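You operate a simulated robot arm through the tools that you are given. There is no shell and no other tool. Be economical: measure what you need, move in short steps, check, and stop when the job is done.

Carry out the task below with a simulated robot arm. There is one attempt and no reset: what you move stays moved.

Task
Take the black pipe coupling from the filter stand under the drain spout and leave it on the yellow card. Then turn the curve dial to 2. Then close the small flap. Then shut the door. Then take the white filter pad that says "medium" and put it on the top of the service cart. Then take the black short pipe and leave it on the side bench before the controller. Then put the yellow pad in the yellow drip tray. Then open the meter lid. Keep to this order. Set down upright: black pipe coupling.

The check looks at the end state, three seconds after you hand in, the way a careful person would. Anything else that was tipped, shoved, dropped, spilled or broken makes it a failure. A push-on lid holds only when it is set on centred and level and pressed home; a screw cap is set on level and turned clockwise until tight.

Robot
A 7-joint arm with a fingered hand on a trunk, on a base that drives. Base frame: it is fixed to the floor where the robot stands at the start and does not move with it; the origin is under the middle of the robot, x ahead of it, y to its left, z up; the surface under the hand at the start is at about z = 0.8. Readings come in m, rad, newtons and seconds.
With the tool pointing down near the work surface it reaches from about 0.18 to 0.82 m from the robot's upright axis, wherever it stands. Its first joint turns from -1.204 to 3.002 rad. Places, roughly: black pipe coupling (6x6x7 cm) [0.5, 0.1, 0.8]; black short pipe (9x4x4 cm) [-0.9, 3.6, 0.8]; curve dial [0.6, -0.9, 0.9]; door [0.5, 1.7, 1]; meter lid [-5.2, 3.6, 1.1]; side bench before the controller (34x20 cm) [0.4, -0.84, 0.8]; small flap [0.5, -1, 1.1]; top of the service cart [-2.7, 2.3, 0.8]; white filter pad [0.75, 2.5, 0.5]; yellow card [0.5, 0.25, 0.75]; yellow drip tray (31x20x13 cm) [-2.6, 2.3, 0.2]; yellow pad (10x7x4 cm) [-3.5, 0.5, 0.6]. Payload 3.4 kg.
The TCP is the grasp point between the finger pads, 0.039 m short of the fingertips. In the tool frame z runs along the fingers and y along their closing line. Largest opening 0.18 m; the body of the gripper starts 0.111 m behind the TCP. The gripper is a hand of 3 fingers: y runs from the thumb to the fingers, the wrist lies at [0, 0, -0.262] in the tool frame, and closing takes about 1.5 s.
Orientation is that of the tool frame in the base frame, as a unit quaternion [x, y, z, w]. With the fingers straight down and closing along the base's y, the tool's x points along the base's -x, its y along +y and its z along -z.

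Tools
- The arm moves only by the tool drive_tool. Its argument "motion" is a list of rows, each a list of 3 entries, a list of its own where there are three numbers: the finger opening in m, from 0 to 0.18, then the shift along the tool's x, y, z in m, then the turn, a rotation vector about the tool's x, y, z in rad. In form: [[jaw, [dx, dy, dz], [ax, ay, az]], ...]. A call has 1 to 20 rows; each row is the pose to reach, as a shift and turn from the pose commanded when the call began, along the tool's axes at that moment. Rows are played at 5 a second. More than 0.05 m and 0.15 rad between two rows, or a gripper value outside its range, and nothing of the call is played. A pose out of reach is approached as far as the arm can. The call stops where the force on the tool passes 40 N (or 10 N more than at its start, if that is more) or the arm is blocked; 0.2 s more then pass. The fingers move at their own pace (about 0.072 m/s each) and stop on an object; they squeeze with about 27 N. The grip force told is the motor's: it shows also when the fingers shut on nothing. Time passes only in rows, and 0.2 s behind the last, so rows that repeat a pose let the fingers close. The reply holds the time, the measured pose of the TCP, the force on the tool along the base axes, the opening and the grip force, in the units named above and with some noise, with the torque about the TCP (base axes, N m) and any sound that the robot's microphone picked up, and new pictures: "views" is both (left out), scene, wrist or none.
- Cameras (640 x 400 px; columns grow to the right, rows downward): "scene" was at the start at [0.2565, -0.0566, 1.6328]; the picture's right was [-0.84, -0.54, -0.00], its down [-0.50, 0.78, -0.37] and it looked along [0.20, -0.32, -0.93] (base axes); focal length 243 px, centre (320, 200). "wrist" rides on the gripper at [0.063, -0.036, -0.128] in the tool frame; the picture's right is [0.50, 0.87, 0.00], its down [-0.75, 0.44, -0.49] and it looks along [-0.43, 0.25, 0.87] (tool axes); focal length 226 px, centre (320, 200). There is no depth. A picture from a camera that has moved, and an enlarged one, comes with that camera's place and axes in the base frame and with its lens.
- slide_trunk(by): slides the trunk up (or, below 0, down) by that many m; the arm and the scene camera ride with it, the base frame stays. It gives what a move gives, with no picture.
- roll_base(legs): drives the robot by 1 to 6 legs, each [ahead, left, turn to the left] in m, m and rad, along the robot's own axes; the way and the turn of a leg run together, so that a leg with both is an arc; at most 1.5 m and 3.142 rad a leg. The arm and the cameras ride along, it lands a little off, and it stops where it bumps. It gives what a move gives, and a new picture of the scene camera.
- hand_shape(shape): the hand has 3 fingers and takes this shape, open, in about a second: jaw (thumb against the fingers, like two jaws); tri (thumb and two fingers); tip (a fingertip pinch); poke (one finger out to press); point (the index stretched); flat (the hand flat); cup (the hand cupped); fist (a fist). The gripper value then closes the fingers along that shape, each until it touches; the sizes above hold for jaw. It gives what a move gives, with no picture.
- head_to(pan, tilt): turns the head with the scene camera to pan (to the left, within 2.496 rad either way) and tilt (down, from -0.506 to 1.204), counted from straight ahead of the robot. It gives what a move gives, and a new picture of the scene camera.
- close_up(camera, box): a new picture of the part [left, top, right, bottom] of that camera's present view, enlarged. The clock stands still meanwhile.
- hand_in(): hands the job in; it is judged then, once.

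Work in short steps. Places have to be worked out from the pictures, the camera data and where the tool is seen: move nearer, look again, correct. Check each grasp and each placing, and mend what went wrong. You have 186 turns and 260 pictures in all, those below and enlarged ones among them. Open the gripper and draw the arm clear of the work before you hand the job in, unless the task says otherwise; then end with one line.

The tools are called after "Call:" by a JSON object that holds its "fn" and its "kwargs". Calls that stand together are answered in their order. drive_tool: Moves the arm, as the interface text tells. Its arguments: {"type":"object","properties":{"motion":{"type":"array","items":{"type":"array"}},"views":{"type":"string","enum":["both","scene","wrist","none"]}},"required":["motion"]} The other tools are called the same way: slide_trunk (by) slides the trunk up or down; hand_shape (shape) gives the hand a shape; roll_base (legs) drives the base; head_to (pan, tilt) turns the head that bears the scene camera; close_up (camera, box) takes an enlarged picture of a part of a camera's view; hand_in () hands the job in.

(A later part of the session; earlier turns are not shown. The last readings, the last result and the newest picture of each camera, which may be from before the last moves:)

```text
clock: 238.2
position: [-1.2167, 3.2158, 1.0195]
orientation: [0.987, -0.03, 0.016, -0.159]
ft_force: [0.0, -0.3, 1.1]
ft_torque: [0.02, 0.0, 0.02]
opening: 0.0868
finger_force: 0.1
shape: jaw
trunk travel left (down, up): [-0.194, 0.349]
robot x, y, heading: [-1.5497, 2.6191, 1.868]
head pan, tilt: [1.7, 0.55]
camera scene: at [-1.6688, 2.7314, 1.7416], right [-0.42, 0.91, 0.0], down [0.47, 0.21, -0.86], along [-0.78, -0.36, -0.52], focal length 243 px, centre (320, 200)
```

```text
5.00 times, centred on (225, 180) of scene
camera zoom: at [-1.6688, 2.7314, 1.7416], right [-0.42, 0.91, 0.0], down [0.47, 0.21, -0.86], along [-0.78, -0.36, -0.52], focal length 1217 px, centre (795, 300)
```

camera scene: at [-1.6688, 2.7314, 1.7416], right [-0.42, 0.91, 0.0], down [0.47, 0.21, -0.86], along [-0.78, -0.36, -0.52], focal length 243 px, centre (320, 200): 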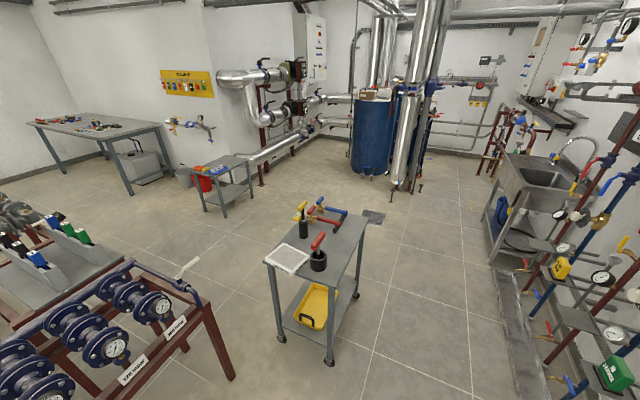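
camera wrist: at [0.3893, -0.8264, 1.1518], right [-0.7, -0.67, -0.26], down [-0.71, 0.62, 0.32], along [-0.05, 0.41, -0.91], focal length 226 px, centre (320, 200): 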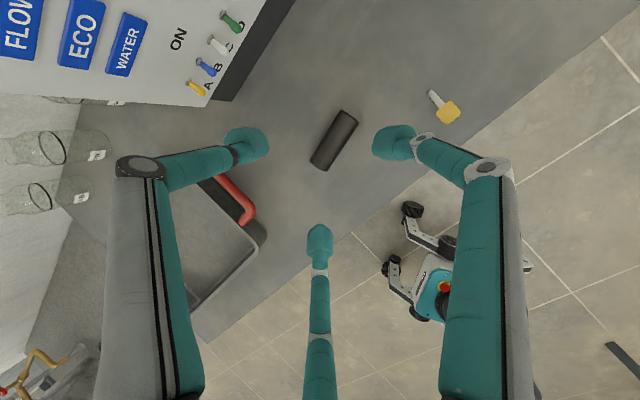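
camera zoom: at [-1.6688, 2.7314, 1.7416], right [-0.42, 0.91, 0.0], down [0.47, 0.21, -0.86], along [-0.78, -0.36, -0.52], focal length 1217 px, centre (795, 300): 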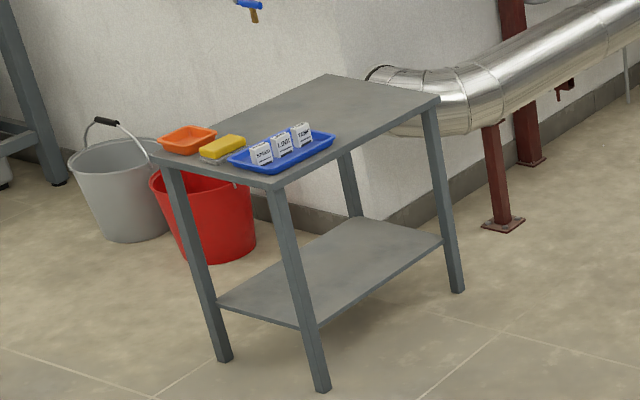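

The small table (top ≈ x −3.9…−3.35, y 0.34…0.74) has the yellow pad at about (−3.40, 0.535). I'll go round the cart on its right side, the hand trailing behind.

Call:
{"fn": "roll_base", "kwargs": {"legs": [[0, 0, -1.07], [0.258, 0.251, 0], [-1.011, 1.04, 0], [-0.65, 0.554, 0]]}}

```text
clock: 254.2
position: [-3.1745, 2.9254, 1.02]
orientation: [0.829, -0.536, 0.093, -0.129]
ft_force: [0.8, 0.1, 0.8]
ft_torque: [0.0, 0.0, -0.01]
opening: 0.0868
finger_force: 0.1
shape: jaw
trunk travel left (down, up): [-0.194, 0.349]
robot x, y, heading: [-3.8601, 2.9386, 0.781]
head pan, tilt: [1.7, 0.55]
camera scene: at [-3.8129, 3.0962, 1.7418], right [0.61, 0.79, 0.0], down [0.41, -0.31, -0.86], along [-0.68, 0.52, -0.51], focal length 243 px, centre (320, 200)
```

scene: 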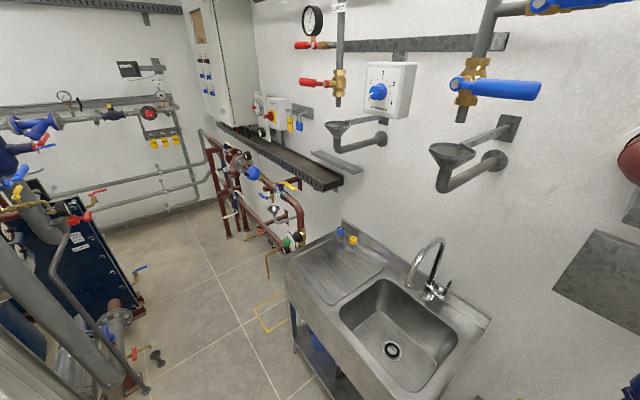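

Arrived. Turning right to heading ≈ −1.3 and moving toward the small table.

Call:
{"fn": "roll_base", "kwargs": {"legs": [[0, 0, -2.08], [0.85, 0.35, 0]]}}

Call:
{"fn": "head_to", "kwargs": {"pan": -0.4, "tilt": 0.65}}

```text
clock: 264.0
position: [-3.6681, 1.6331, 1.0232]
orientation: [0.055, 0.985, -0.16, -0.023]
ft_force: [-1.6, 0.1, 0.0]
ft_torque: [-0.05, 0.01, -0.03]
opening: 0.0875
finger_force: 0.0
shape: jaw
trunk travel left (down, up): [-0.194, 0.349]
robot x, y, heading: [-3.3104, 2.2108, -1.323]
head pan, tilt: [1.7, 0.55]
camera scene: at [-3.1977, 2.0914, 1.7415], right [0.37, -0.93, 0.0], down [-0.48, -0.19, -0.86], along [0.8, 0.32, -0.52], focal length 243 px, centre (320, 200)
```

scene: 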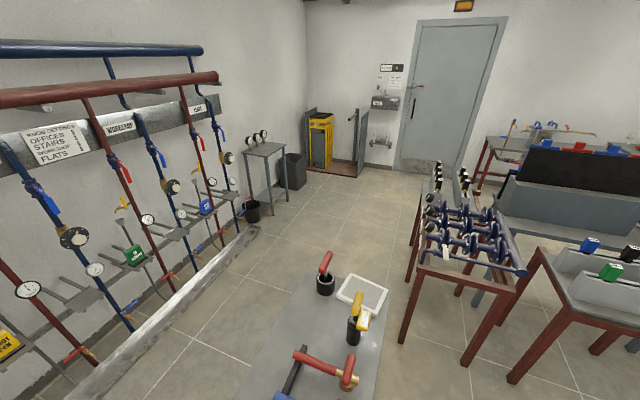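

```text
clock: 266.0
position: [-3.6632, 1.6373, 1.0279]
orientation: [0.056, 0.985, -0.16, -0.024]
ft_force: [-0.4, 0.5, 0.1]
ft_torque: [0.02, -0.02, 0.01]
opening: 0.0873
finger_force: 0.2
shape: jaw
trunk travel left (down, up): [-0.194, 0.349]
robot x, y, heading: [-3.3072, 2.2081, -1.317]
head pan, tilt: [-0.4, 0.649]
camera scene: at [-3.2942, 1.973, 1.7318], right [-0.99, 0.15, 0.0], down [0.1, 0.6, -0.79], along [-0.12, -0.79, -0.61], focal length 243 px, centre (320, 200)
```

scene: 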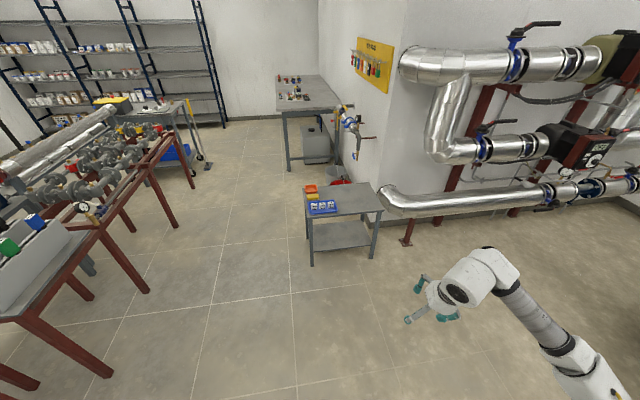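

Call:
{"fn": "roll_base", "kwargs": {"legs": [[0.95, -0.1, 0]]}}

Call:
{"fn": "head_to", "kwargs": {"pan": -0.5, "tilt": 0.9}}

Call:
{"fn": "close_up", "kwargs": {"camera": "scene", "box": [240, 120, 400, 240]}}

```text
clock: 271.1
position: [-3.5329, 0.6771, 1.0281]
orientation: [0.061, 0.985, -0.16, -0.026]
ft_force: [0.1, -0.3, -0.5]
ft_torque: [0.01, 0.03, 0.02]
opening: 0.0872
finger_force: 0.1
shape: jaw
trunk travel left (down, up): [-0.194, 0.349]
robot x, y, heading: [-3.1689, 1.2445, -1.335]
head pan, tilt: [-0.4, 0.649]
camera scene: at [-3.1602, 1.0072, 1.7317], right [-0.99, 0.16, 0.0], down [0.1, 0.6, -0.79], along [-0.13, -0.78, -0.61], focal length 243 px, centre (320, 200)
```

scene: 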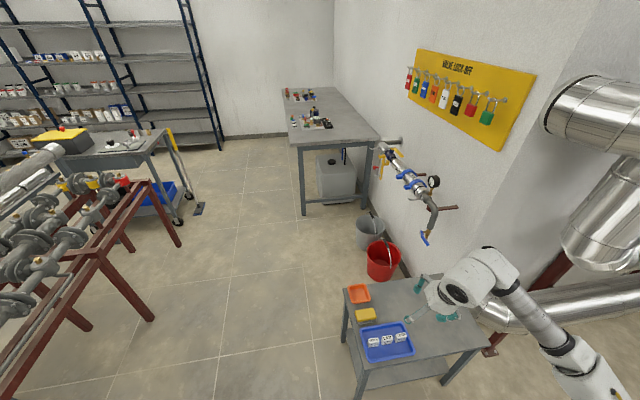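

```text
clock: 271.8
position: [-3.5285, 0.678, 1.0303]
orientation: [0.061, 0.985, -0.162, -0.028]
ft_force: [-0.9, -1.5, 0.1]
ft_torque: [0.01, -0.02, -0.03]
opening: 0.0873
finger_force: 0.0
shape: jaw
trunk travel left (down, up): [-0.194, 0.349]
robot x, y, heading: [-3.1701, 1.2434, -1.333]
head pan, tilt: [-0.499, 0.901]
camera scene: at [-3.1655, 1.0204, 1.7114], right [-0.97, 0.26, 0.0], down [0.21, 0.76, -0.62], along [-0.16, -0.6, -0.79], focal length 243 px, centre (320, 200)
```

scene: 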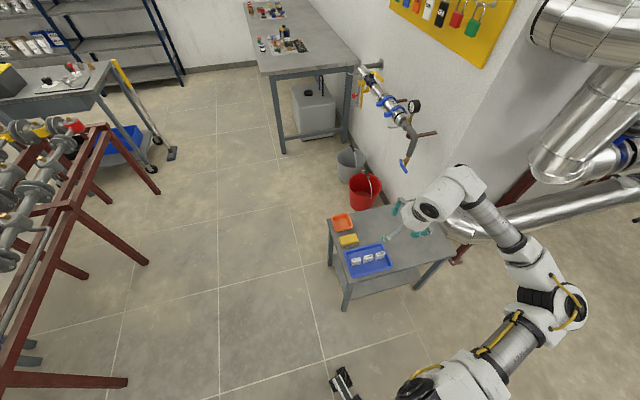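

```text
3.33 times, centred on (320, 180) of scene
camera zoom: at [-3.1655, 1.0204, 1.7114], right [-0.97, 0.26, 0.0], down [0.21, 0.76, -0.62], along [-0.16, -0.6, -0.79], focal length 811 px, centre (320, 267)
```

zoom: 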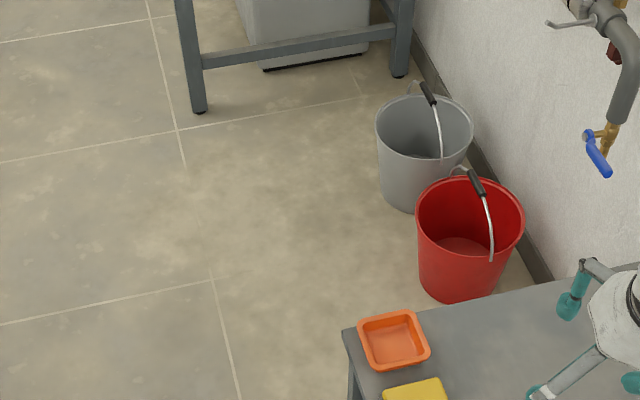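

Call:
{"fn": "close_up", "kwargs": {"camera": "scene", "box": [310, 190, 470, 310]}}

```text
3.33 times, centred on (390, 250) of scene
camera zoom: at [-3.1655, 1.0204, 1.7114], right [-0.97, 0.26, 0.0], down [0.21, 0.76, -0.62], along [-0.16, -0.6, -0.79], focal length 811 px, centre (87, 33)
```

zoom: 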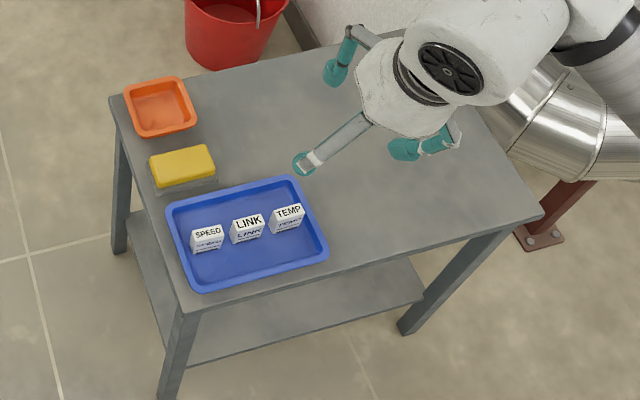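

The pad's long side lies along x at about (−3.466, 0.467), with ~3.5 cm gaps to the trays on either side. I'll straighten the hand to vertical, lower the trunk and move closer.

Call:
{"fn": "drive_tool", "kwargs": {"motion": [[0.11, [0, 0, 0], [-0.11, 0, -0.04]], [0.115, [0, 0, 0], [-0.22, 0, -0.08]], [0.115, [0, 0, 0], [-0.33, 0, -0.12]], [0.115, [0, 0, 0], [-0.33, 0, -0.12]]], "views": "none"}}

Call:
{"fn": "roll_base", "kwargs": {"legs": [[0.13, -0.03, 0]]}}

Call:
{"fn": "slide_trunk", "kwargs": {"by": -0.12}}

Call:
{"fn": "drive_tool", "kwargs": {"motion": [[0.115, [0, 0, 0], [0, 0, 0]]]}}

```text
clock: 272.8
position: [-3.5297, 0.6788, 1.0314]
orientation: [0.006, 1.0, 0.003, -0.027]
ft_force: [-0.3, -0.7, 0.1]
ft_torque: [0.01, -0.05, -0.02]
opening: 0.1115
finger_force: 0.2
shape: jaw
trunk travel left (down, up): [-0.194, 0.349]
robot x, y, heading: [-3.1696, 1.2474, -1.34]
head pan, tilt: [-0.499, 0.901]
```

```text
clock: 274.1
position: [-3.523, 0.5458, 1.0316]
orientation: [0.006, 1.0, 0.003, -0.029]
ft_force: [0.2, 0.4, -0.7]
ft_torque: [-0.01, 0.01, 0.0]
opening: 0.1114
finger_force: 0.1
shape: jaw
trunk travel left (down, up): [-0.194, 0.349]
robot x, y, heading: [-3.1702, 1.1117, -1.336]
head pan, tilt: [-0.499, 0.901]
camera scene: at [-3.1546, 0.8875, 1.7114], right [-0.97, 0.26, 0.0], down [0.2, 0.76, -0.62], along [-0.16, -0.6, -0.79], focal length 243 px, centre (320, 200)
```

scene: 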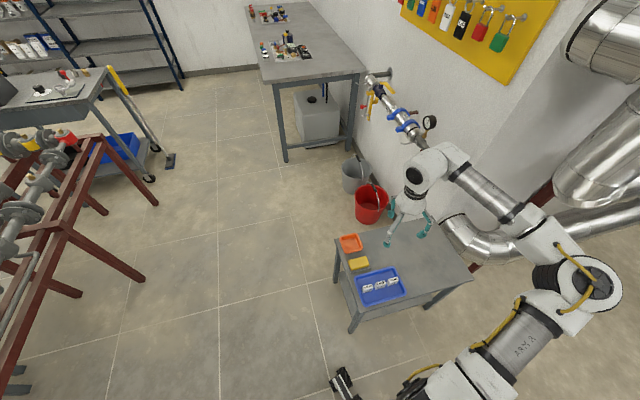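

```text
clock: 275.6
position: [-3.5219, 0.5506, 0.9154]
orientation: [0.005, 1.0, 0.001, -0.029]
ft_force: [0.1, 0.8, 0.6]
ft_torque: [0.0, 0.0, 0.01]
opening: 0.1114
finger_force: 0.0
shape: jaw
trunk travel left (down, up): [-0.074, 0.469]
robot x, y, heading: [-3.1676, 1.1118, -1.338]
head pan, tilt: [-0.499, 0.901]
```

```text
clock: 276.0
position: [-3.5245, 0.5484, 0.9136]
orientation: [0.006, 1.0, 0.003, -0.028]
ft_force: [0.8, -0.2, -0.3]
ft_torque: [0.03, -0.05, 0.0]
opening: 0.1111
finger_force: 0.0
shape: jaw
trunk travel left (down, up): [-0.074, 0.469]
robot x, y, heading: [-3.1696, 1.1082, -1.336]
head pan, tilt: [-0.499, 0.901]
camera scene: at [-3.1186, 0.6994, 1.5554], right [-0.97, 0.26, 0.0], down [0.21, 0.76, -0.62], along [-0.16, -0.6, -0.79], focal length 243 px, centre (320, 200)
camera wrist: at [-3.5791, 0.5123, 1.0436], right [-0.49, 0.87, 0.03], down [0.78, 0.42, 0.45], along [0.38, 0.25, -0.89], focal length 226 px, centre (320, 200)
```

scene: 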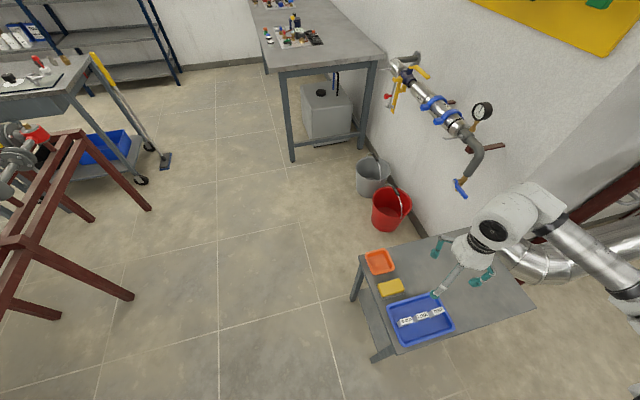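
wrist: 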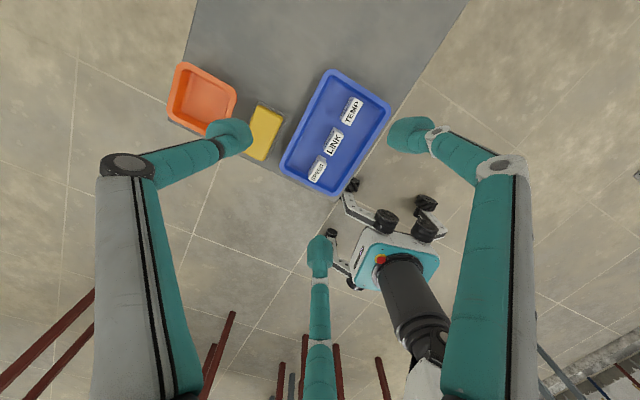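

Pad confirmed at (−3.466, 0.467). Moving over it and descending to 10 cm above.

Call:
{"fn": "drive_tool", "kwargs": {"motion": [[0.115, [-0.03, -0.036, 0], [0, 0, 0]], [0.115, [-0.06, -0.0707, 0], [0, 0, 0]], [0.115, [-0.062, -0.0707, 0.045], [0, 0, 0]], [0.115, [-0.065, -0.0707, 0.09], [0, 0, 0]], [0.115, [-0.068, -0.0707, 0.135], [0, 0, 0]], [0.115, [-0.0705, -0.0707, 0.18], [0, 0, 0]], [0.115, [-0.0705, -0.0707, 0.18], [0, 0, 0]]]}}

```text
clock: 277.6
position: [-3.4626, 0.4772, 0.7278]
orientation: [0.006, 1.0, 0.002, -0.027]
ft_force: [0.0, -1.0, 0.2]
ft_torque: [0.02, -0.02, 0.02]
opening: 0.1112
finger_force: 0.1
shape: jaw
trunk travel left (down, up): [-0.074, 0.469]
robot x, y, heading: [-3.167, 1.1094, -1.336]
head pan, tilt: [-0.499, 0.901]
camera scene: at [-3.1161, 0.6992, 1.5554], right [-0.97, 0.26, 0.0], down [0.21, 0.76, -0.62], along [-0.16, -0.6, -0.79], focal length 243 px, centre (320, 200)
camera wrist: at [-3.5177, 0.4418, 0.8588], right [-0.49, 0.87, 0.03], down [0.79, 0.42, 0.45], along [0.38, 0.25, -0.89], focal length 226 px, centre (320, 200)
```

scene: 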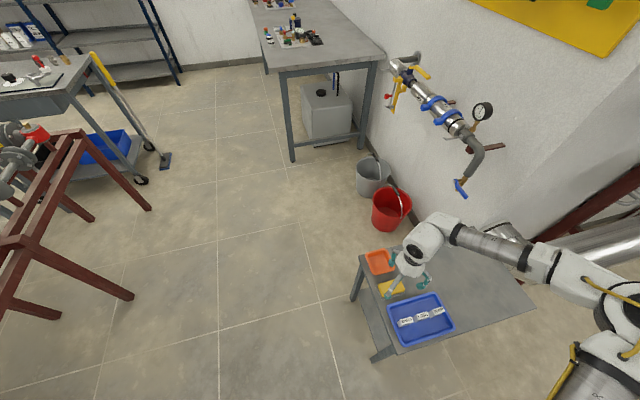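
wrist: 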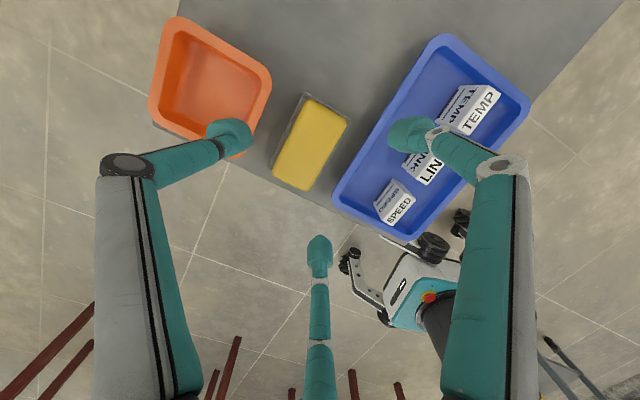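

Gaps are about 5 cm (orange side) and 3.7 cm (blue side), so the open fingers fit. Descending to grasp height.

Call:
{"fn": "drive_tool", "kwargs": {"motion": [[0.111, [0.004, 0.003, 0.035], [0, 0, 0]], [0.111, [0.004, 0.003, 0.07], [0, 0, 0]], [0.111, [0.003, 0.003, 0.09], [0, 0, 0]], [0.111, [0.003, 0.003, 0.1], [0, 0, 0]], [0.111, [0.003, 0.003, 0.1], [0, 0, 0]]]}}

Call:
{"fn": "close_up", "kwargs": {"camera": "scene", "box": [340, 220, 500, 340]}}

```text
clock: 278.8
position: [-3.4729, 0.4823, 0.6276]
orientation: [0.004, 1.0, 0.001, -0.029]
ft_force: [0.0, 0.9, -0.6]
ft_torque: [-0.02, 0.0, -0.01]
opening: 0.1084
finger_force: 0.0
shape: jaw
trunk travel left (down, up): [-0.074, 0.469]
robot x, y, heading: [-3.1667, 1.1131, -1.336]
head pan, tilt: [-0.499, 0.901]
camera scene: at [-3.1168, 0.6983, 1.5551], right [-0.97, 0.26, 0.0], down [0.21, 0.76, -0.62], along [-0.16, -0.59, -0.79], focal length 243 px, centre (320, 200)
camera wrist: at [-3.5266, 0.4458, 0.7594], right [-0.49, 0.87, 0.03], down [0.79, 0.43, 0.45], along [0.38, 0.25, -0.89], focal length 226 px, centre (320, 200)
```

scene: 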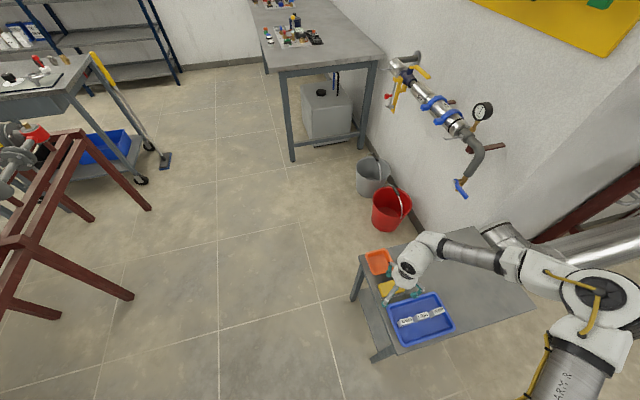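
wrist: 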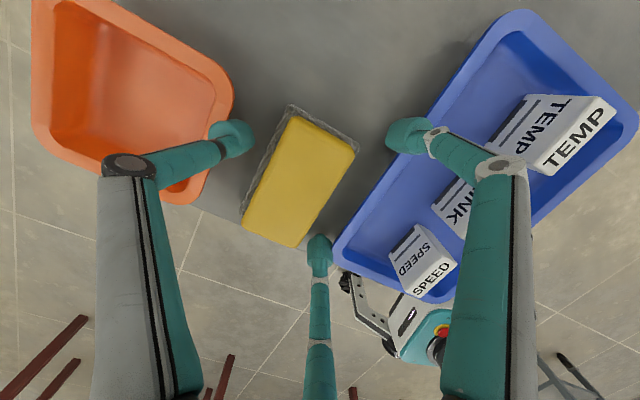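

```text
3.33 times, centred on (420, 280) of scene
camera zoom: at [-3.1168, 0.6983, 1.5551], right [-0.97, 0.26, 0.0], down [0.21, 0.76, -0.62], along [-0.16, -0.59, -0.79], focal length 811 px, centre (-13, -67)
```

zoom: 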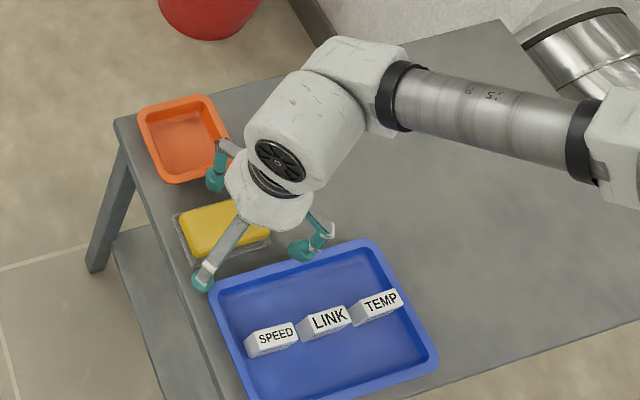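

Well placed; shifting 1.2 cm to centre on the pad, then closing.

Call:
{"fn": "drive_tool", "kwargs": {"motion": [[0.108, [-0.012, 0, 0.004], [0, 0, 0]], [0.108, [-0.012, 0, 0.006], [0, 0, 0]], [0.09, [-0.012, 0, 0.006], [0, 0, 0]], [0.07, [-0.012, 0, 0.006], [0, 0, 0]], [0.05, [-0.012, 0, 0.006], [0, 0, 0]], [0.03, [-0.012, 0, 0.006], [0, 0, 0]], [0.02, [-0.012, 0, 0.006], [0, 0, 0]], [0.02, [-0.012, 0, 0.006], [0, 0, 0]]]}}

Call:
{"fn": "close_up", "kwargs": {"camera": "scene", "box": [340, 220, 500, 340]}}

```text
clock: 280.6
position: [-3.4611, 0.4807, 0.6214]
orientation: [0.005, 1.0, 0.002, -0.029]
ft_force: [1.0, 0.7, 0.7]
ft_torque: [-0.01, 0.0, -0.03]
opening: 0.0581
finger_force: 26.9
shape: jaw
trunk travel left (down, up): [-0.074, 0.469]
robot x, y, heading: [-3.1722, 1.1117, -1.332]
head pan, tilt: [-0.499, 0.901]
camera scene: at [-3.1162, 0.6983, 1.555], right [-0.97, 0.26, 0.0], down [0.21, 0.76, -0.62], along [-0.16, -0.59, -0.79], focal length 243 px, centre (320, 200)
camera wrist: at [-3.5145, 0.4459, 0.7531], right [-0.49, 0.87, 0.03], down [0.79, 0.42, 0.45], along [0.38, 0.25, -0.89], focal length 226 px, centre (320, 200)
```

scene: 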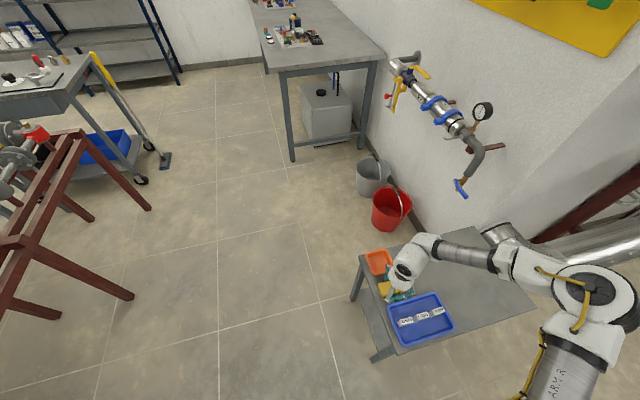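
wrist: 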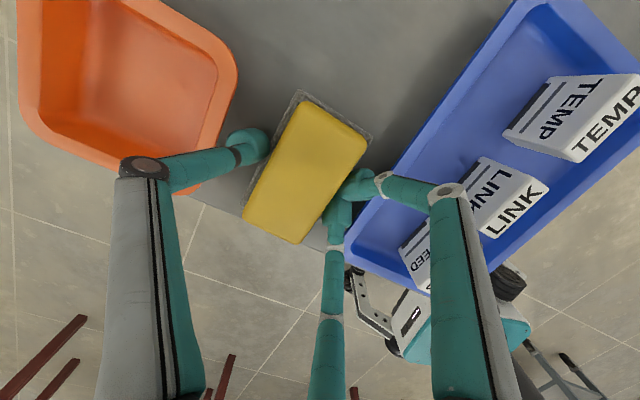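

```text
3.33 times, centred on (420, 280) of scene
camera zoom: at [-3.1162, 0.6983, 1.555], right [-0.97, 0.26, 0.0], down [0.21, 0.76, -0.62], along [-0.16, -0.59, -0.79], focal length 811 px, centre (-13, -67)
```

zoom: 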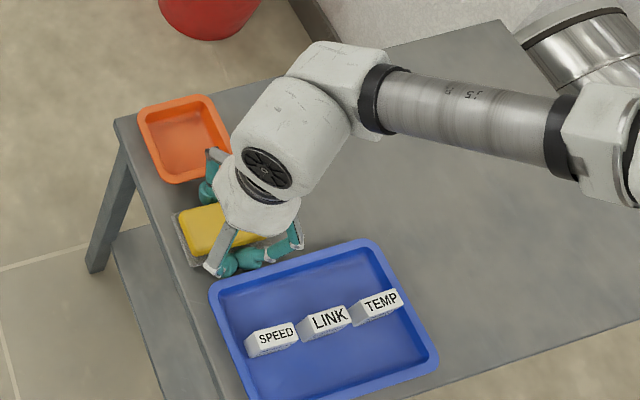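

Gripped at 5.8 cm, 27 N. Lifting straight up.

Call:
{"fn": "drive_tool", "kwargs": {"motion": [[0.02, [0, 0, -0.03], [0, 0, 0]], [0.02, [0, 0, -0.07], [0, 0, 0]], [0.02, [0, 0, -0.11], [0, 0, 0]], [0.02, [0, 0, -0.16], [0, 0, 0]]]}}

Call:
{"fn": "close_up", "kwargs": {"camera": "scene", "box": [340, 220, 500, 340]}}

```text
clock: 281.6
position: [-3.4506, 0.4821, 0.7844]
orientation: [0.006, 1.0, 0.002, -0.029]
ft_force: [0.4, -0.4, 0.3]
ft_torque: [-0.02, -0.01, -0.02]
opening: 0.0582
finger_force: 26.8
shape: jaw
trunk travel left (down, up): [-0.074, 0.469]
robot x, y, heading: [-3.1691, 1.1116, -1.336]
head pan, tilt: [-0.499, 0.901]
camera scene: at [-3.1152, 0.7005, 1.5557], right [-0.97, 0.26, 0.0], down [0.21, 0.76, -0.62], along [-0.16, -0.6, -0.79], focal length 243 px, centre (320, 200)
camera wrist: at [-3.504, 0.4463, 0.9156], right [-0.49, 0.87, 0.03], down [0.79, 0.43, 0.45], along [0.38, 0.25, -0.89], focal length 226 px, centre (320, 200)
```

scene: 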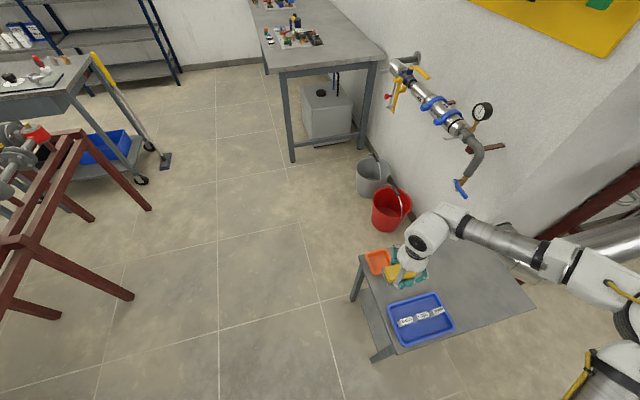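
wrist: 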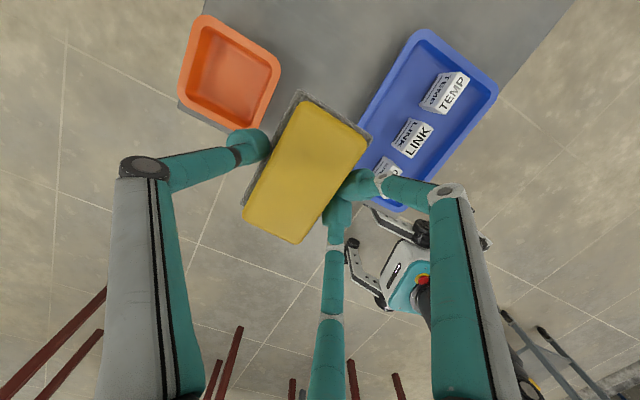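

```text
3.33 times, centred on (420, 280) of scene
camera zoom: at [-3.1152, 0.7005, 1.5557], right [-0.97, 0.26, 0.0], down [0.21, 0.76, -0.62], along [-0.16, -0.6, -0.79], focal length 811 px, centre (-13, -67)
```

zoom: 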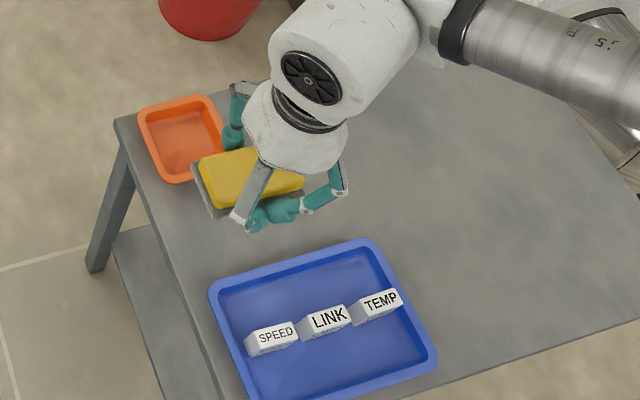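

Pad lifted cleanly. I'll put it into the drip tray from the cart's near (south) side, under the cart top. Turning left in place here to face north (hand sweeps over free floor).

Call:
{"fn": "roll_base", "kwargs": {"legs": [[0, 0, 1.7], [0, 0, 1.7]]}}

Call:
{"fn": "head_to", "kwargs": {"pan": -0.7, "tilt": 0.7}}

```text
clock: 290.4
position: [-3.0971, 1.7965, 0.7837]
orientation: [0.988, 0.153, 0.028, -0.002]
ft_force: [0.5, -0.5, -0.1]
ft_torque: [-0.02, 0.01, 0.01]
opening: 0.0571
finger_force: 27.0
shape: jaw
trunk travel left (down, up): [-0.074, 0.469]
robot x, y, heading: [-3.1697, 1.1086, 2.126]
head pan, tilt: [-0.499, 0.901]
camera scene: at [-3.3478, 1.4863, 1.555], right [1.0, 0.05, 0.0], down [0.04, -0.79, -0.62], along [-0.03, 0.61, -0.79], focal length 243 px, centre (320, 200)
```

scene: 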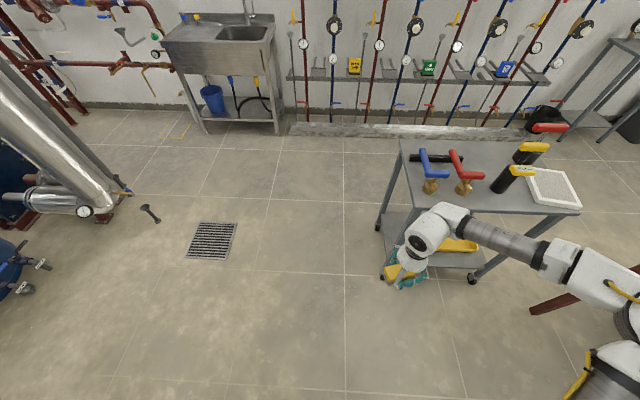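

```text
clock: 291.1
position: [-3.0987, 1.7922, 0.7874]
orientation: [0.988, 0.152, 0.03, -0.004]
ft_force: [0.3, 0.2, 0.3]
ft_torque: [-0.04, 0.0, 0.02]
opening: 0.0573
finger_force: 26.7
shape: jaw
trunk travel left (down, up): [-0.074, 0.469]
robot x, y, heading: [-3.1659, 1.1124, 2.125]
head pan, tilt: [-0.7, 0.7]
camera scene: at [-3.3314, 1.4949, 1.5711], right [0.99, -0.15, 0.0], down [-0.1, -0.64, -0.76], along [0.11, 0.75, -0.65], focal length 243 px, centre (320, 200)
```

scene: 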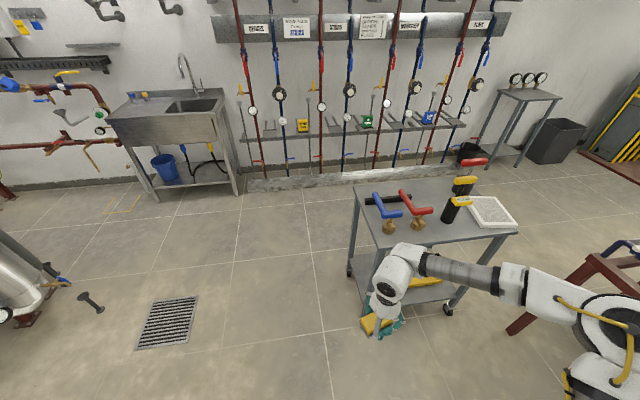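

Now lowering the trunk and re-pointing the hand to +y, pitched 45° down, while keeping clear of the cart.

Call:
{"fn": "slide_trunk", "kwargs": {"by": -0.07}}

Call:
{"fn": "drive_tool", "kwargs": {"motion": [[0.02, [-0.0014, 0.0025, 0.01], [0.045, -0.0385, 0.119]], [0.02, [-0.0028, 0.005, 0.02], [0.0905, -0.077, 0.239]], [0.02, [-0.0042, 0.0076, 0.03], [0.136, -0.115, 0.358]], [0.02, [-0.0056, 0.01, 0.04], [0.181, -0.154, 0.478]], [0.02, [-0.007, 0.0127, 0.05], [0.226, -0.192, 0.597]], [0.02, [-0.0084, 0.0152, 0.06], [0.272, -0.231, 0.717]], [0.02, [-0.01, 0.0177, 0.07], [0.317, -0.269, 0.836]], [0.02, [-0.0112, 0.02, 0.08], [0.362, -0.308, 0.956]], [0.02, [-0.0126, 0.023, 0.09], [0.407, -0.346, 1.075]], [0.02, [-0.014, 0.025, 0.1], [0.453, -0.385, 1.195]], [0.02, [-0.0154, 0.028, 0.11], [0.498, -0.423, 1.314]], [0.02, [-0.017, 0.03, 0.12], [0.543, -0.462, 1.434]], [0.02, [-0.018, 0.033, 0.13], [0.588, -0.5, 1.553]], [0.02, [-0.02, 0.035, 0.14], [0.634, -0.539, 1.673]], [0.02, [-0.021, 0.038, 0.149], [0.679, -0.577, 1.792]]]}}

```text
clock: 292.2
position: [-3.0977, 1.791, 0.7183]
orientation: [0.988, 0.152, 0.031, -0.005]
ft_force: [-0.2, 0.1, -0.6]
ft_torque: [-0.02, 0.03, 0.01]
opening: 0.0572
finger_force: 27.1
shape: jaw
trunk travel left (down, up): [-0.004, 0.539]
robot x, y, heading: [-3.1695, 1.1056, 2.125]
head pan, tilt: [-0.7, 0.7]
```

```text
clock: 295.6
position: [-3.03, 1.6756, 0.4642]
orientation: [0.704, -0.659, -0.121, -0.235]
ft_force: [-0.5, -0.9, -0.7]
ft_torque: [-0.01, 0.01, 0.01]
opening: 0.0567
finger_force: 26.9
shape: jaw
out of reach, approached as far as the arm can: row 12, 13, 14, 15
trunk travel left (down, up): [-0.004, 0.539]
robot x, y, heading: [-3.1713, 1.1095, 2.121]
head pan, tilt: [-0.7, 0.7]
stopped in row 15: the arm was blocked; the commanded pose is now the measured one
camera scene: at [-3.3947, 1.5965, 1.4623], right [0.99, -0.15, 0.0], down [-0.1, -0.64, -0.76], along [0.11, 0.75, -0.65], focal length 243 px, centre (320, 200)
camera wrist: at [-3.005, 1.5595, 0.5504], right [-0.8, -0.45, -0.39], down [-0.57, 0.41, 0.71], along [-0.16, 0.79, -0.59], focal length 226 px, centre (320, 200)
```

scene: 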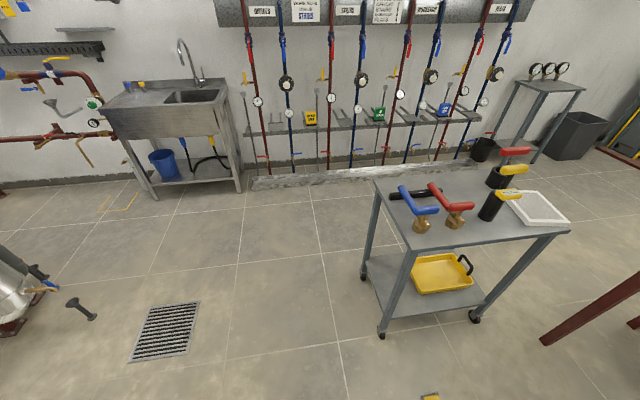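
wrist: 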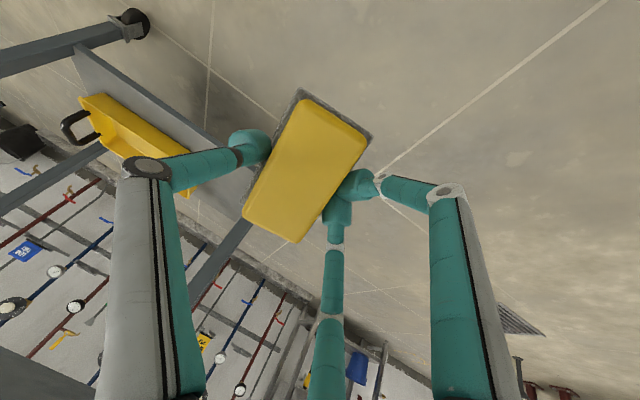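

The tray rim spans x −2.80…−2.46, y 2.16…2.37, z≈0.28. I'll extend the arm a bit and flatten the pitch to about 45°, still short of the cart.

Call:
{"fn": "drive_tool", "kwargs": {"motion": [[0.02, [-0.034, -0.011, 0.021], [0, -0.08, 0]], [0.02, [-0.067, -0.021, 0.042], [0, -0.16, 0]], [0.02, [-0.101, -0.032, 0.063], [0, -0.25, 0]], [0.02, [-0.101, -0.032, 0.063], [0, -0.25, 0]]], "views": "none"}}

Call:
{"fn": "head_to", "kwargs": {"pan": -0.9, "tilt": 0.95}}

```text
clock: 296.6
position: [-2.9974, 1.7982, 0.4686]
orientation: [0.685, -0.624, -0.208, -0.313]
ft_force: [0.1, -0.3, -0.9]
ft_torque: [-0.04, 0.01, -0.03]
opening: 0.0564
finger_force: 26.9
shape: jaw
out of reach, approached as far as the arm can: row 3, 4
trunk travel left (down, up): [-0.004, 0.539]
robot x, y, heading: [-3.1698, 1.1093, 2.12]
head pan, tilt: [-0.7, 0.7]
```

```text
clock: 297.4
position: [-2.9977, 1.797, 0.4679]
orientation: [0.684, -0.626, -0.206, -0.313]
ft_force: [0.5, -0.8, 0.0]
ft_torque: [0.03, -0.01, 0.03]
opening: 0.0561
finger_force: 26.6
shape: jaw
trunk travel left (down, up): [-0.004, 0.539]
robot x, y, heading: [-3.1639, 1.1099, 2.116]
head pan, tilt: [-0.901, 0.949]
camera scene: at [-3.3823, 1.5807, 1.4426], right [0.94, -0.34, 0.0], down [-0.28, -0.77, -0.58], along [0.2, 0.54, -0.82], focal length 243 px, centre (320, 200)
```

scene: 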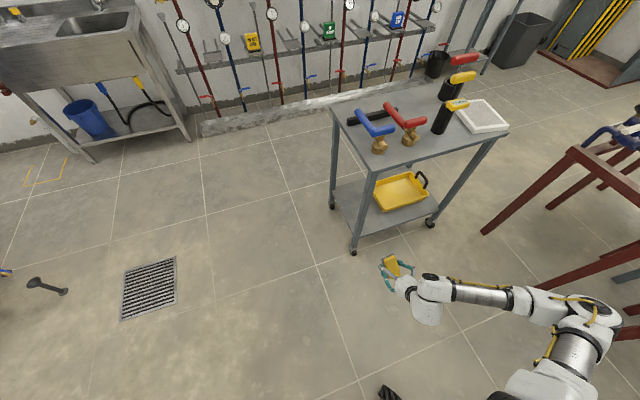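

Moving the base east 0.3 m first, then I'll approach the tray straight north.

Call:
{"fn": "roll_base", "kwargs": {"legs": [[-0.13, -0.271, 0]]}}

Call:
{"fn": "drive_tool", "kwargs": {"motion": [[0.02, [0.015, 0.004, 0.016], [0, 0, 0]], [0.02, [0.027, 0.006, 0.03], [0, 0, 0]]]}}

```text
clock: 299.4
position: [-2.7012, 1.8275, 0.47]
orientation: [0.686, -0.623, -0.208, -0.314]
ft_force: [-0.3, -0.6, -0.9]
ft_torque: [-0.03, 0.02, -0.01]
opening: 0.0563
finger_force: 26.8
shape: jaw
trunk travel left (down, up): [-0.004, 0.539]
robot x, y, heading: [-2.8695, 1.142, 2.124]
head pan, tilt: [-0.901, 0.949]
camera scene: at [-3.089, 1.6064, 1.4429], right [0.94, -0.34, 0.0], down [-0.27, -0.77, -0.58], along [0.2, 0.54, -0.82], focal length 243 px, centre (320, 200)
```

scene: 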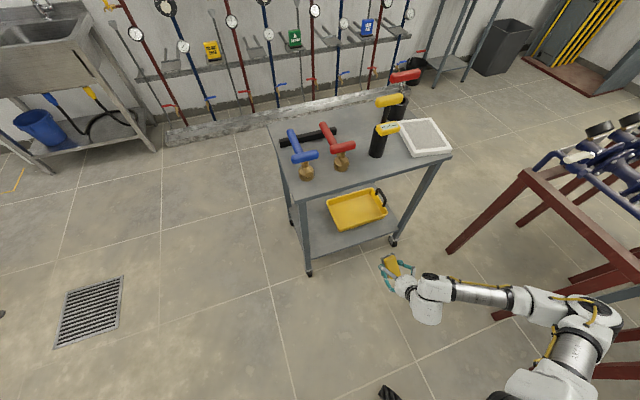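

```text
clock: 300.0
position: [-2.6929, 1.8281, 0.4612]
orientation: [0.687, -0.622, -0.209, -0.312]
ft_force: [0.9, 0.2, -0.1]
ft_torque: [0.0, 0.0, -0.02]
opening: 0.0564
finger_force: 26.7
shape: jaw
out of reach, approached as far as the arm can: row 1, 2
trunk travel left (down, up): [-0.004, 0.539]
robot x, y, heading: [-2.8683, 1.1394, 2.131]
head pan, tilt: [-0.901, 0.949]
camera scene: at [-3.0888, 1.6066, 1.4428], right [0.94, -0.34, 0.0], down [-0.27, -0.77, -0.58], along [0.2, 0.54, -0.82], focal length 243 px, centre (320, 200)
camera wrist: at [-2.6598, 1.6975, 0.5173], right [-0.78, -0.39, -0.49], down [-0.58, 0.19, 0.79], along [-0.21, 0.9, -0.38], focal length 226 px, centre (320, 200)
```

scene: 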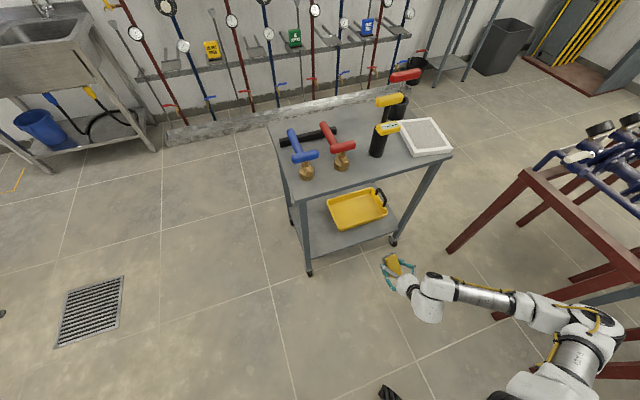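
wrist: 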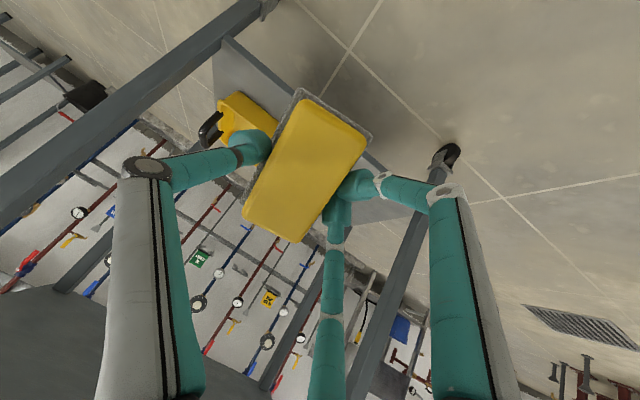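

The pad should go lower before entering; testing whether the arm can get 7 cm lower here.

Call:
{"fn": "drive_tool", "kwargs": {"motion": [[0.02, [0.015, 0.004, 0.016], [0, 0.05, 0]], [0.02, [0.03, 0.008, 0.032], [0, 0.1, 0]], [0.02, [0.047, 0.012, 0.05], [0, 0.15, 0]], [0.02, [0.047, 0.012, 0.05], [0, 0.15, 0]]], "views": "none"}}

```text
clock: 301.0
position: [-2.6775, 1.8341, 0.4031]
orientation: [0.699, -0.645, -0.158, -0.266]
ft_force: [0.1, 0.1, 0.2]
ft_torque: [0.01, 0.0, 0.01]
opening: 0.0561
finger_force: 27.0
shape: jaw
out of reach, approached as far as the arm can: row 2, 3, 4
trunk travel left (down, up): [-0.004, 0.539]
robot x, y, heading: [-2.8704, 1.142, 2.131]
head pan, tilt: [-0.901, 0.949]
```

At z 0.40 the pad's lowest point (≈0.33) clears the tray rim (0.28). Driving north in two steps, checking.

Call:
{"fn": "roll_base", "kwargs": {"legs": [[0.2, -0.15, 0]]}}

Call:
{"fn": "drive_tool", "kwargs": {"motion": [[0.02, [0, 0, 0], [0, 0, 0]]], "views": "wrist"}}

```text
clock: 302.8
position: [-2.6589, 2.0782, 0.4073]
orientation: [0.699, -0.644, -0.157, -0.269]
ft_force: [-0.1, 0.0, -1.2]
ft_torque: [0.01, 0.0, -0.02]
opening: 0.0563
finger_force: 26.9
shape: jaw
trunk travel left (down, up): [-0.004, 0.539]
robot x, y, heading: [-2.8472, 1.3868, 2.129]
head pan, tilt: [-0.901, 0.949]
camera scene: at [-3.071, 1.8522, 1.4428], right [0.94, -0.34, 0.0], down [-0.27, -0.77, -0.58], along [0.2, 0.55, -0.81], focal length 243 px, centre (320, 200)
```

scene: 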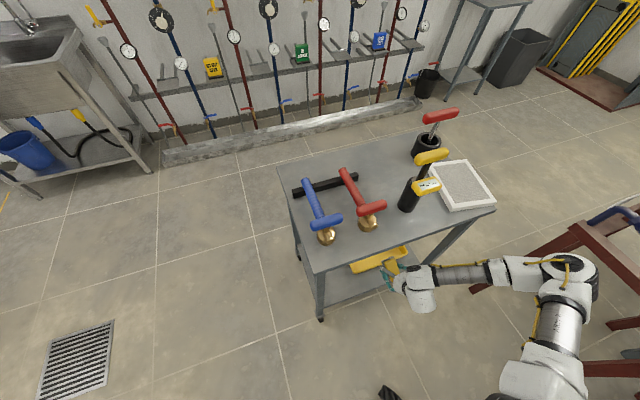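

```text
clock: 303.2
position: [-2.6581, 2.0778, 0.4086]
orientation: [0.699, -0.644, -0.159, -0.268]
ft_force: [-0.3, 0.0, 0.5]
ft_torque: [-0.01, 0.01, -0.01]
opening: 0.0565
finger_force: 26.9
shape: jaw
trunk travel left (down, up): [-0.004, 0.539]
robot x, y, heading: [-2.8481, 1.3878, 2.126]
head pan, tilt: [-0.901, 0.949]
camera wrist: at [-2.6281, 1.9541, 0.481], right [-0.79, -0.43, -0.43], down [-0.58, 0.32, 0.75], along [-0.19, 0.84, -0.5], focal length 226 px, centre (320, 200)
```

wrist: 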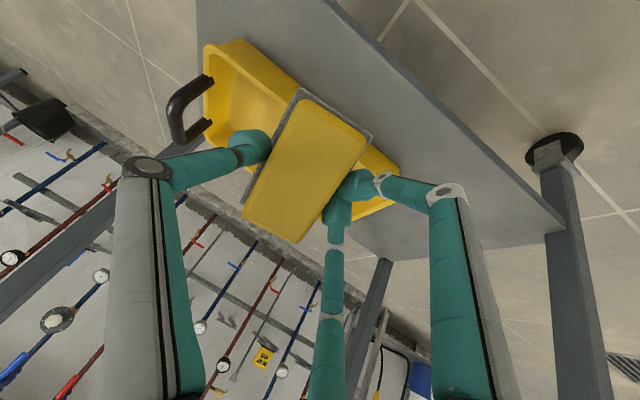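

Aligned with the tray. Advancing the last 15 cm.

Call:
{"fn": "roll_base", "kwargs": {"legs": [[0.129, -0.086, 0]]}}

Call:
{"fn": "drive_tool", "kwargs": {"motion": [[0.02, [0, 0, 0], [0, 0, 0]]], "views": "wrist"}}

```text
clock: 304.6
position: [-2.6501, 2.2062, 0.4128]
orientation: [0.695, -0.647, -0.151, -0.273]
ft_force: [-0.3, -0.1, -0.8]
ft_torque: [-0.02, 0.03, 0.01]
opening: 0.0561
finger_force: 27.1
shape: jaw
trunk travel left (down, up): [-0.004, 0.539]
robot x, y, heading: [-2.8443, 1.5288, 2.121]
head pan, tilt: [-0.901, 0.949]
stopped in leg 1: the robot was blocked; the commanded pose is now the measured one
camera scene: at [-3.0565, 2.0037, 1.4405], right [0.94, -0.34, 0.0], down [-0.28, -0.77, -0.57], along [0.19, 0.54, -0.82], focal length 243 px, centre (320, 200)
```

scene: 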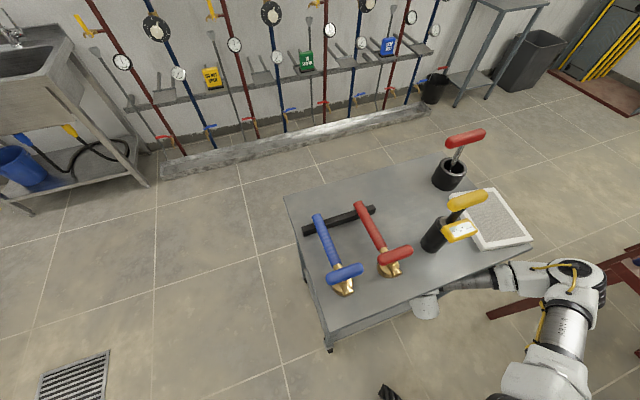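

```text
clock: 305.0
position: [-2.6519, 2.2112, 0.4138]
orientation: [0.695, -0.647, -0.154, -0.273]
ft_force: [-0.1, -0.3, -0.3]
ft_torque: [0.0, -0.01, 0.02]
opening: 0.0562
finger_force: 27.0
shape: jaw
trunk travel left (down, up): [-0.004, 0.539]
robot x, y, heading: [-2.8401, 1.5316, 2.125]
head pan, tilt: [-0.901, 0.949]
camera wrist: at [-2.6247, 2.0857, 0.4877], right [-0.79, -0.42, -0.44], down [-0.58, 0.32, 0.74], along [-0.17, 0.85, -0.5], focal length 226 px, centre (320, 200)
```

wrist: 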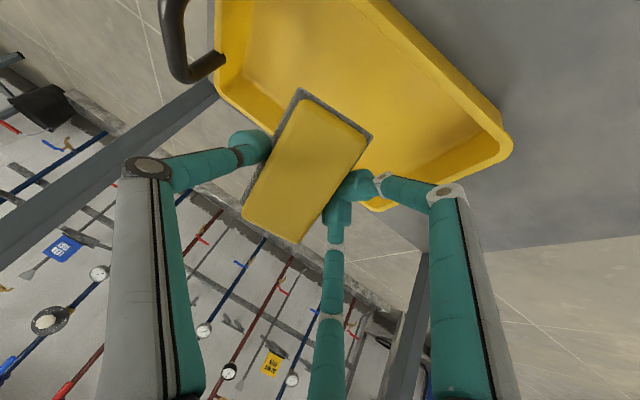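

The base stopped because the forearm met the cart's edge, but the pad is above the tray. Trying to lower and reach slightly further with the arm.

Call:
{"fn": "drive_tool", "kwargs": {"motion": [[0.02, [0.008, 0.004, 0.02], [0, 0, 0]], [0.02, [0.012, 0.009, 0.052], [0, 0, 0]], [0.02, [0.012, 0.009, 0.052], [0, 0, 0]]], "views": "both"}}

Call:
{"fn": "close_up", "kwargs": {"camera": "scene", "box": [280, 160, 540, 360]}}

```text
clock: 305.8
position: [-2.6318, 2.228, 0.3982]
orientation: [0.696, -0.645, -0.157, -0.274]
ft_force: [0.9, 0.2, -0.6]
ft_torque: [-0.02, 0.04, 0.01]
opening: 0.056
finger_force: 27.1
shape: jaw
out of reach, approached as far as the arm can: row 1, 2, 3
trunk travel left (down, up): [-0.004, 0.539]
robot x, y, heading: [-2.8452, 1.5325, 2.122]
head pan, tilt: [-0.901, 0.949]
camera scene: at [-3.0625, 1.9922, 1.4447], right [0.94, -0.34, 0.0], down [-0.28, -0.77, -0.58], along [0.2, 0.55, -0.81], focal length 243 px, centre (320, 200)
camera wrist: at [-2.6046, 2.1038, 0.471], right [-0.79, -0.42, -0.44], down [-0.58, 0.32, 0.75], along [-0.17, 0.85, -0.5], focal length 226 px, centre (320, 200)
```

scene: 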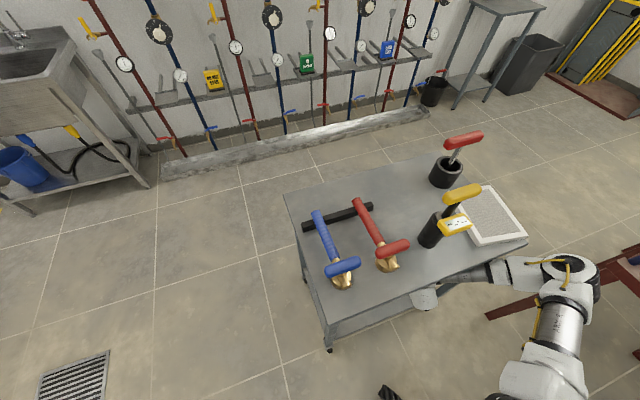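
wrist: 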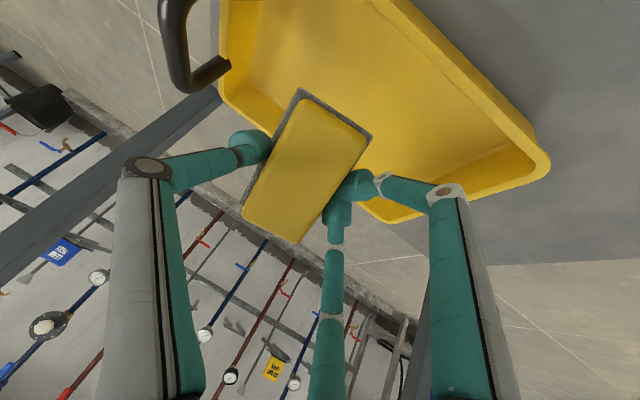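

```text
2.00 times, centred on (410, 260) of scene
camera zoom: at [-3.0625, 1.9922, 1.4447], right [0.94, -0.34, 0.0], down [-0.28, -0.77, -0.58], along [0.2, 0.55, -0.81], focal length 487 px, centre (140, 80)
```

zoom: 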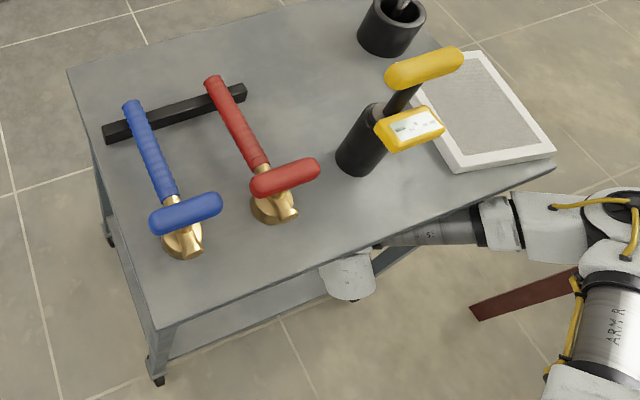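

Both views confirm the pad (≈(−2.63, 2.245)) is inside the tray's outline (x −2.76…−2.48, y 2.17…2.34). Trying a little lower with more pitch before release.

Call:
{"fn": "drive_tool", "kwargs": {"motion": [[0.02, [0.005, 0.004, 0.012], [0, 0.08, 0]], [0.02, [0.01, 0.007, 0.03], [0, 0.16, 0]], [0.02, [0.016, 0.009, 0.045], [0, 0.24, 0]], [0.02, [0.016, 0.009, 0.045], [0, 0.24, 0]]], "views": "wrist"}}

```text
clock: 306.8
position: [-2.6331, 2.2407, 0.3479]
orientation: [0.709, -0.674, -0.072, -0.196]
ft_force: [0.5, 0.1, -0.7]
ft_torque: [0.02, 0.01, 0.01]
opening: 0.056
finger_force: 27.0
shape: jaw
trunk travel left (down, up): [-0.004, 0.539]
robot x, y, heading: [-2.8471, 1.5313, 2.121]
head pan, tilt: [-0.901, 0.949]
camera wrist: at [-2.6106, 2.1363, 0.4488], right [-0.81, -0.48, -0.34], down [-0.57, 0.51, 0.65], along [-0.14, 0.72, -0.68], focal length 226 px, centre (320, 200)
```

wrist: 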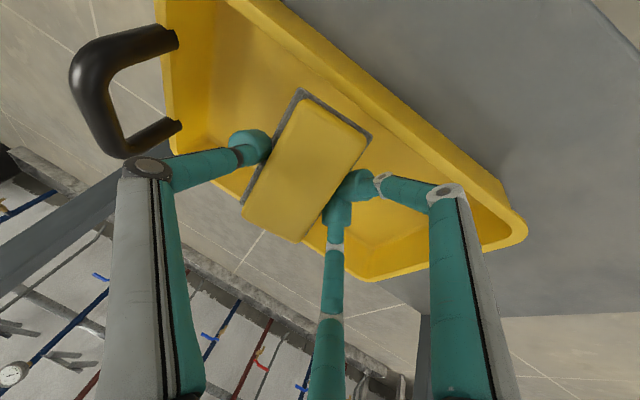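

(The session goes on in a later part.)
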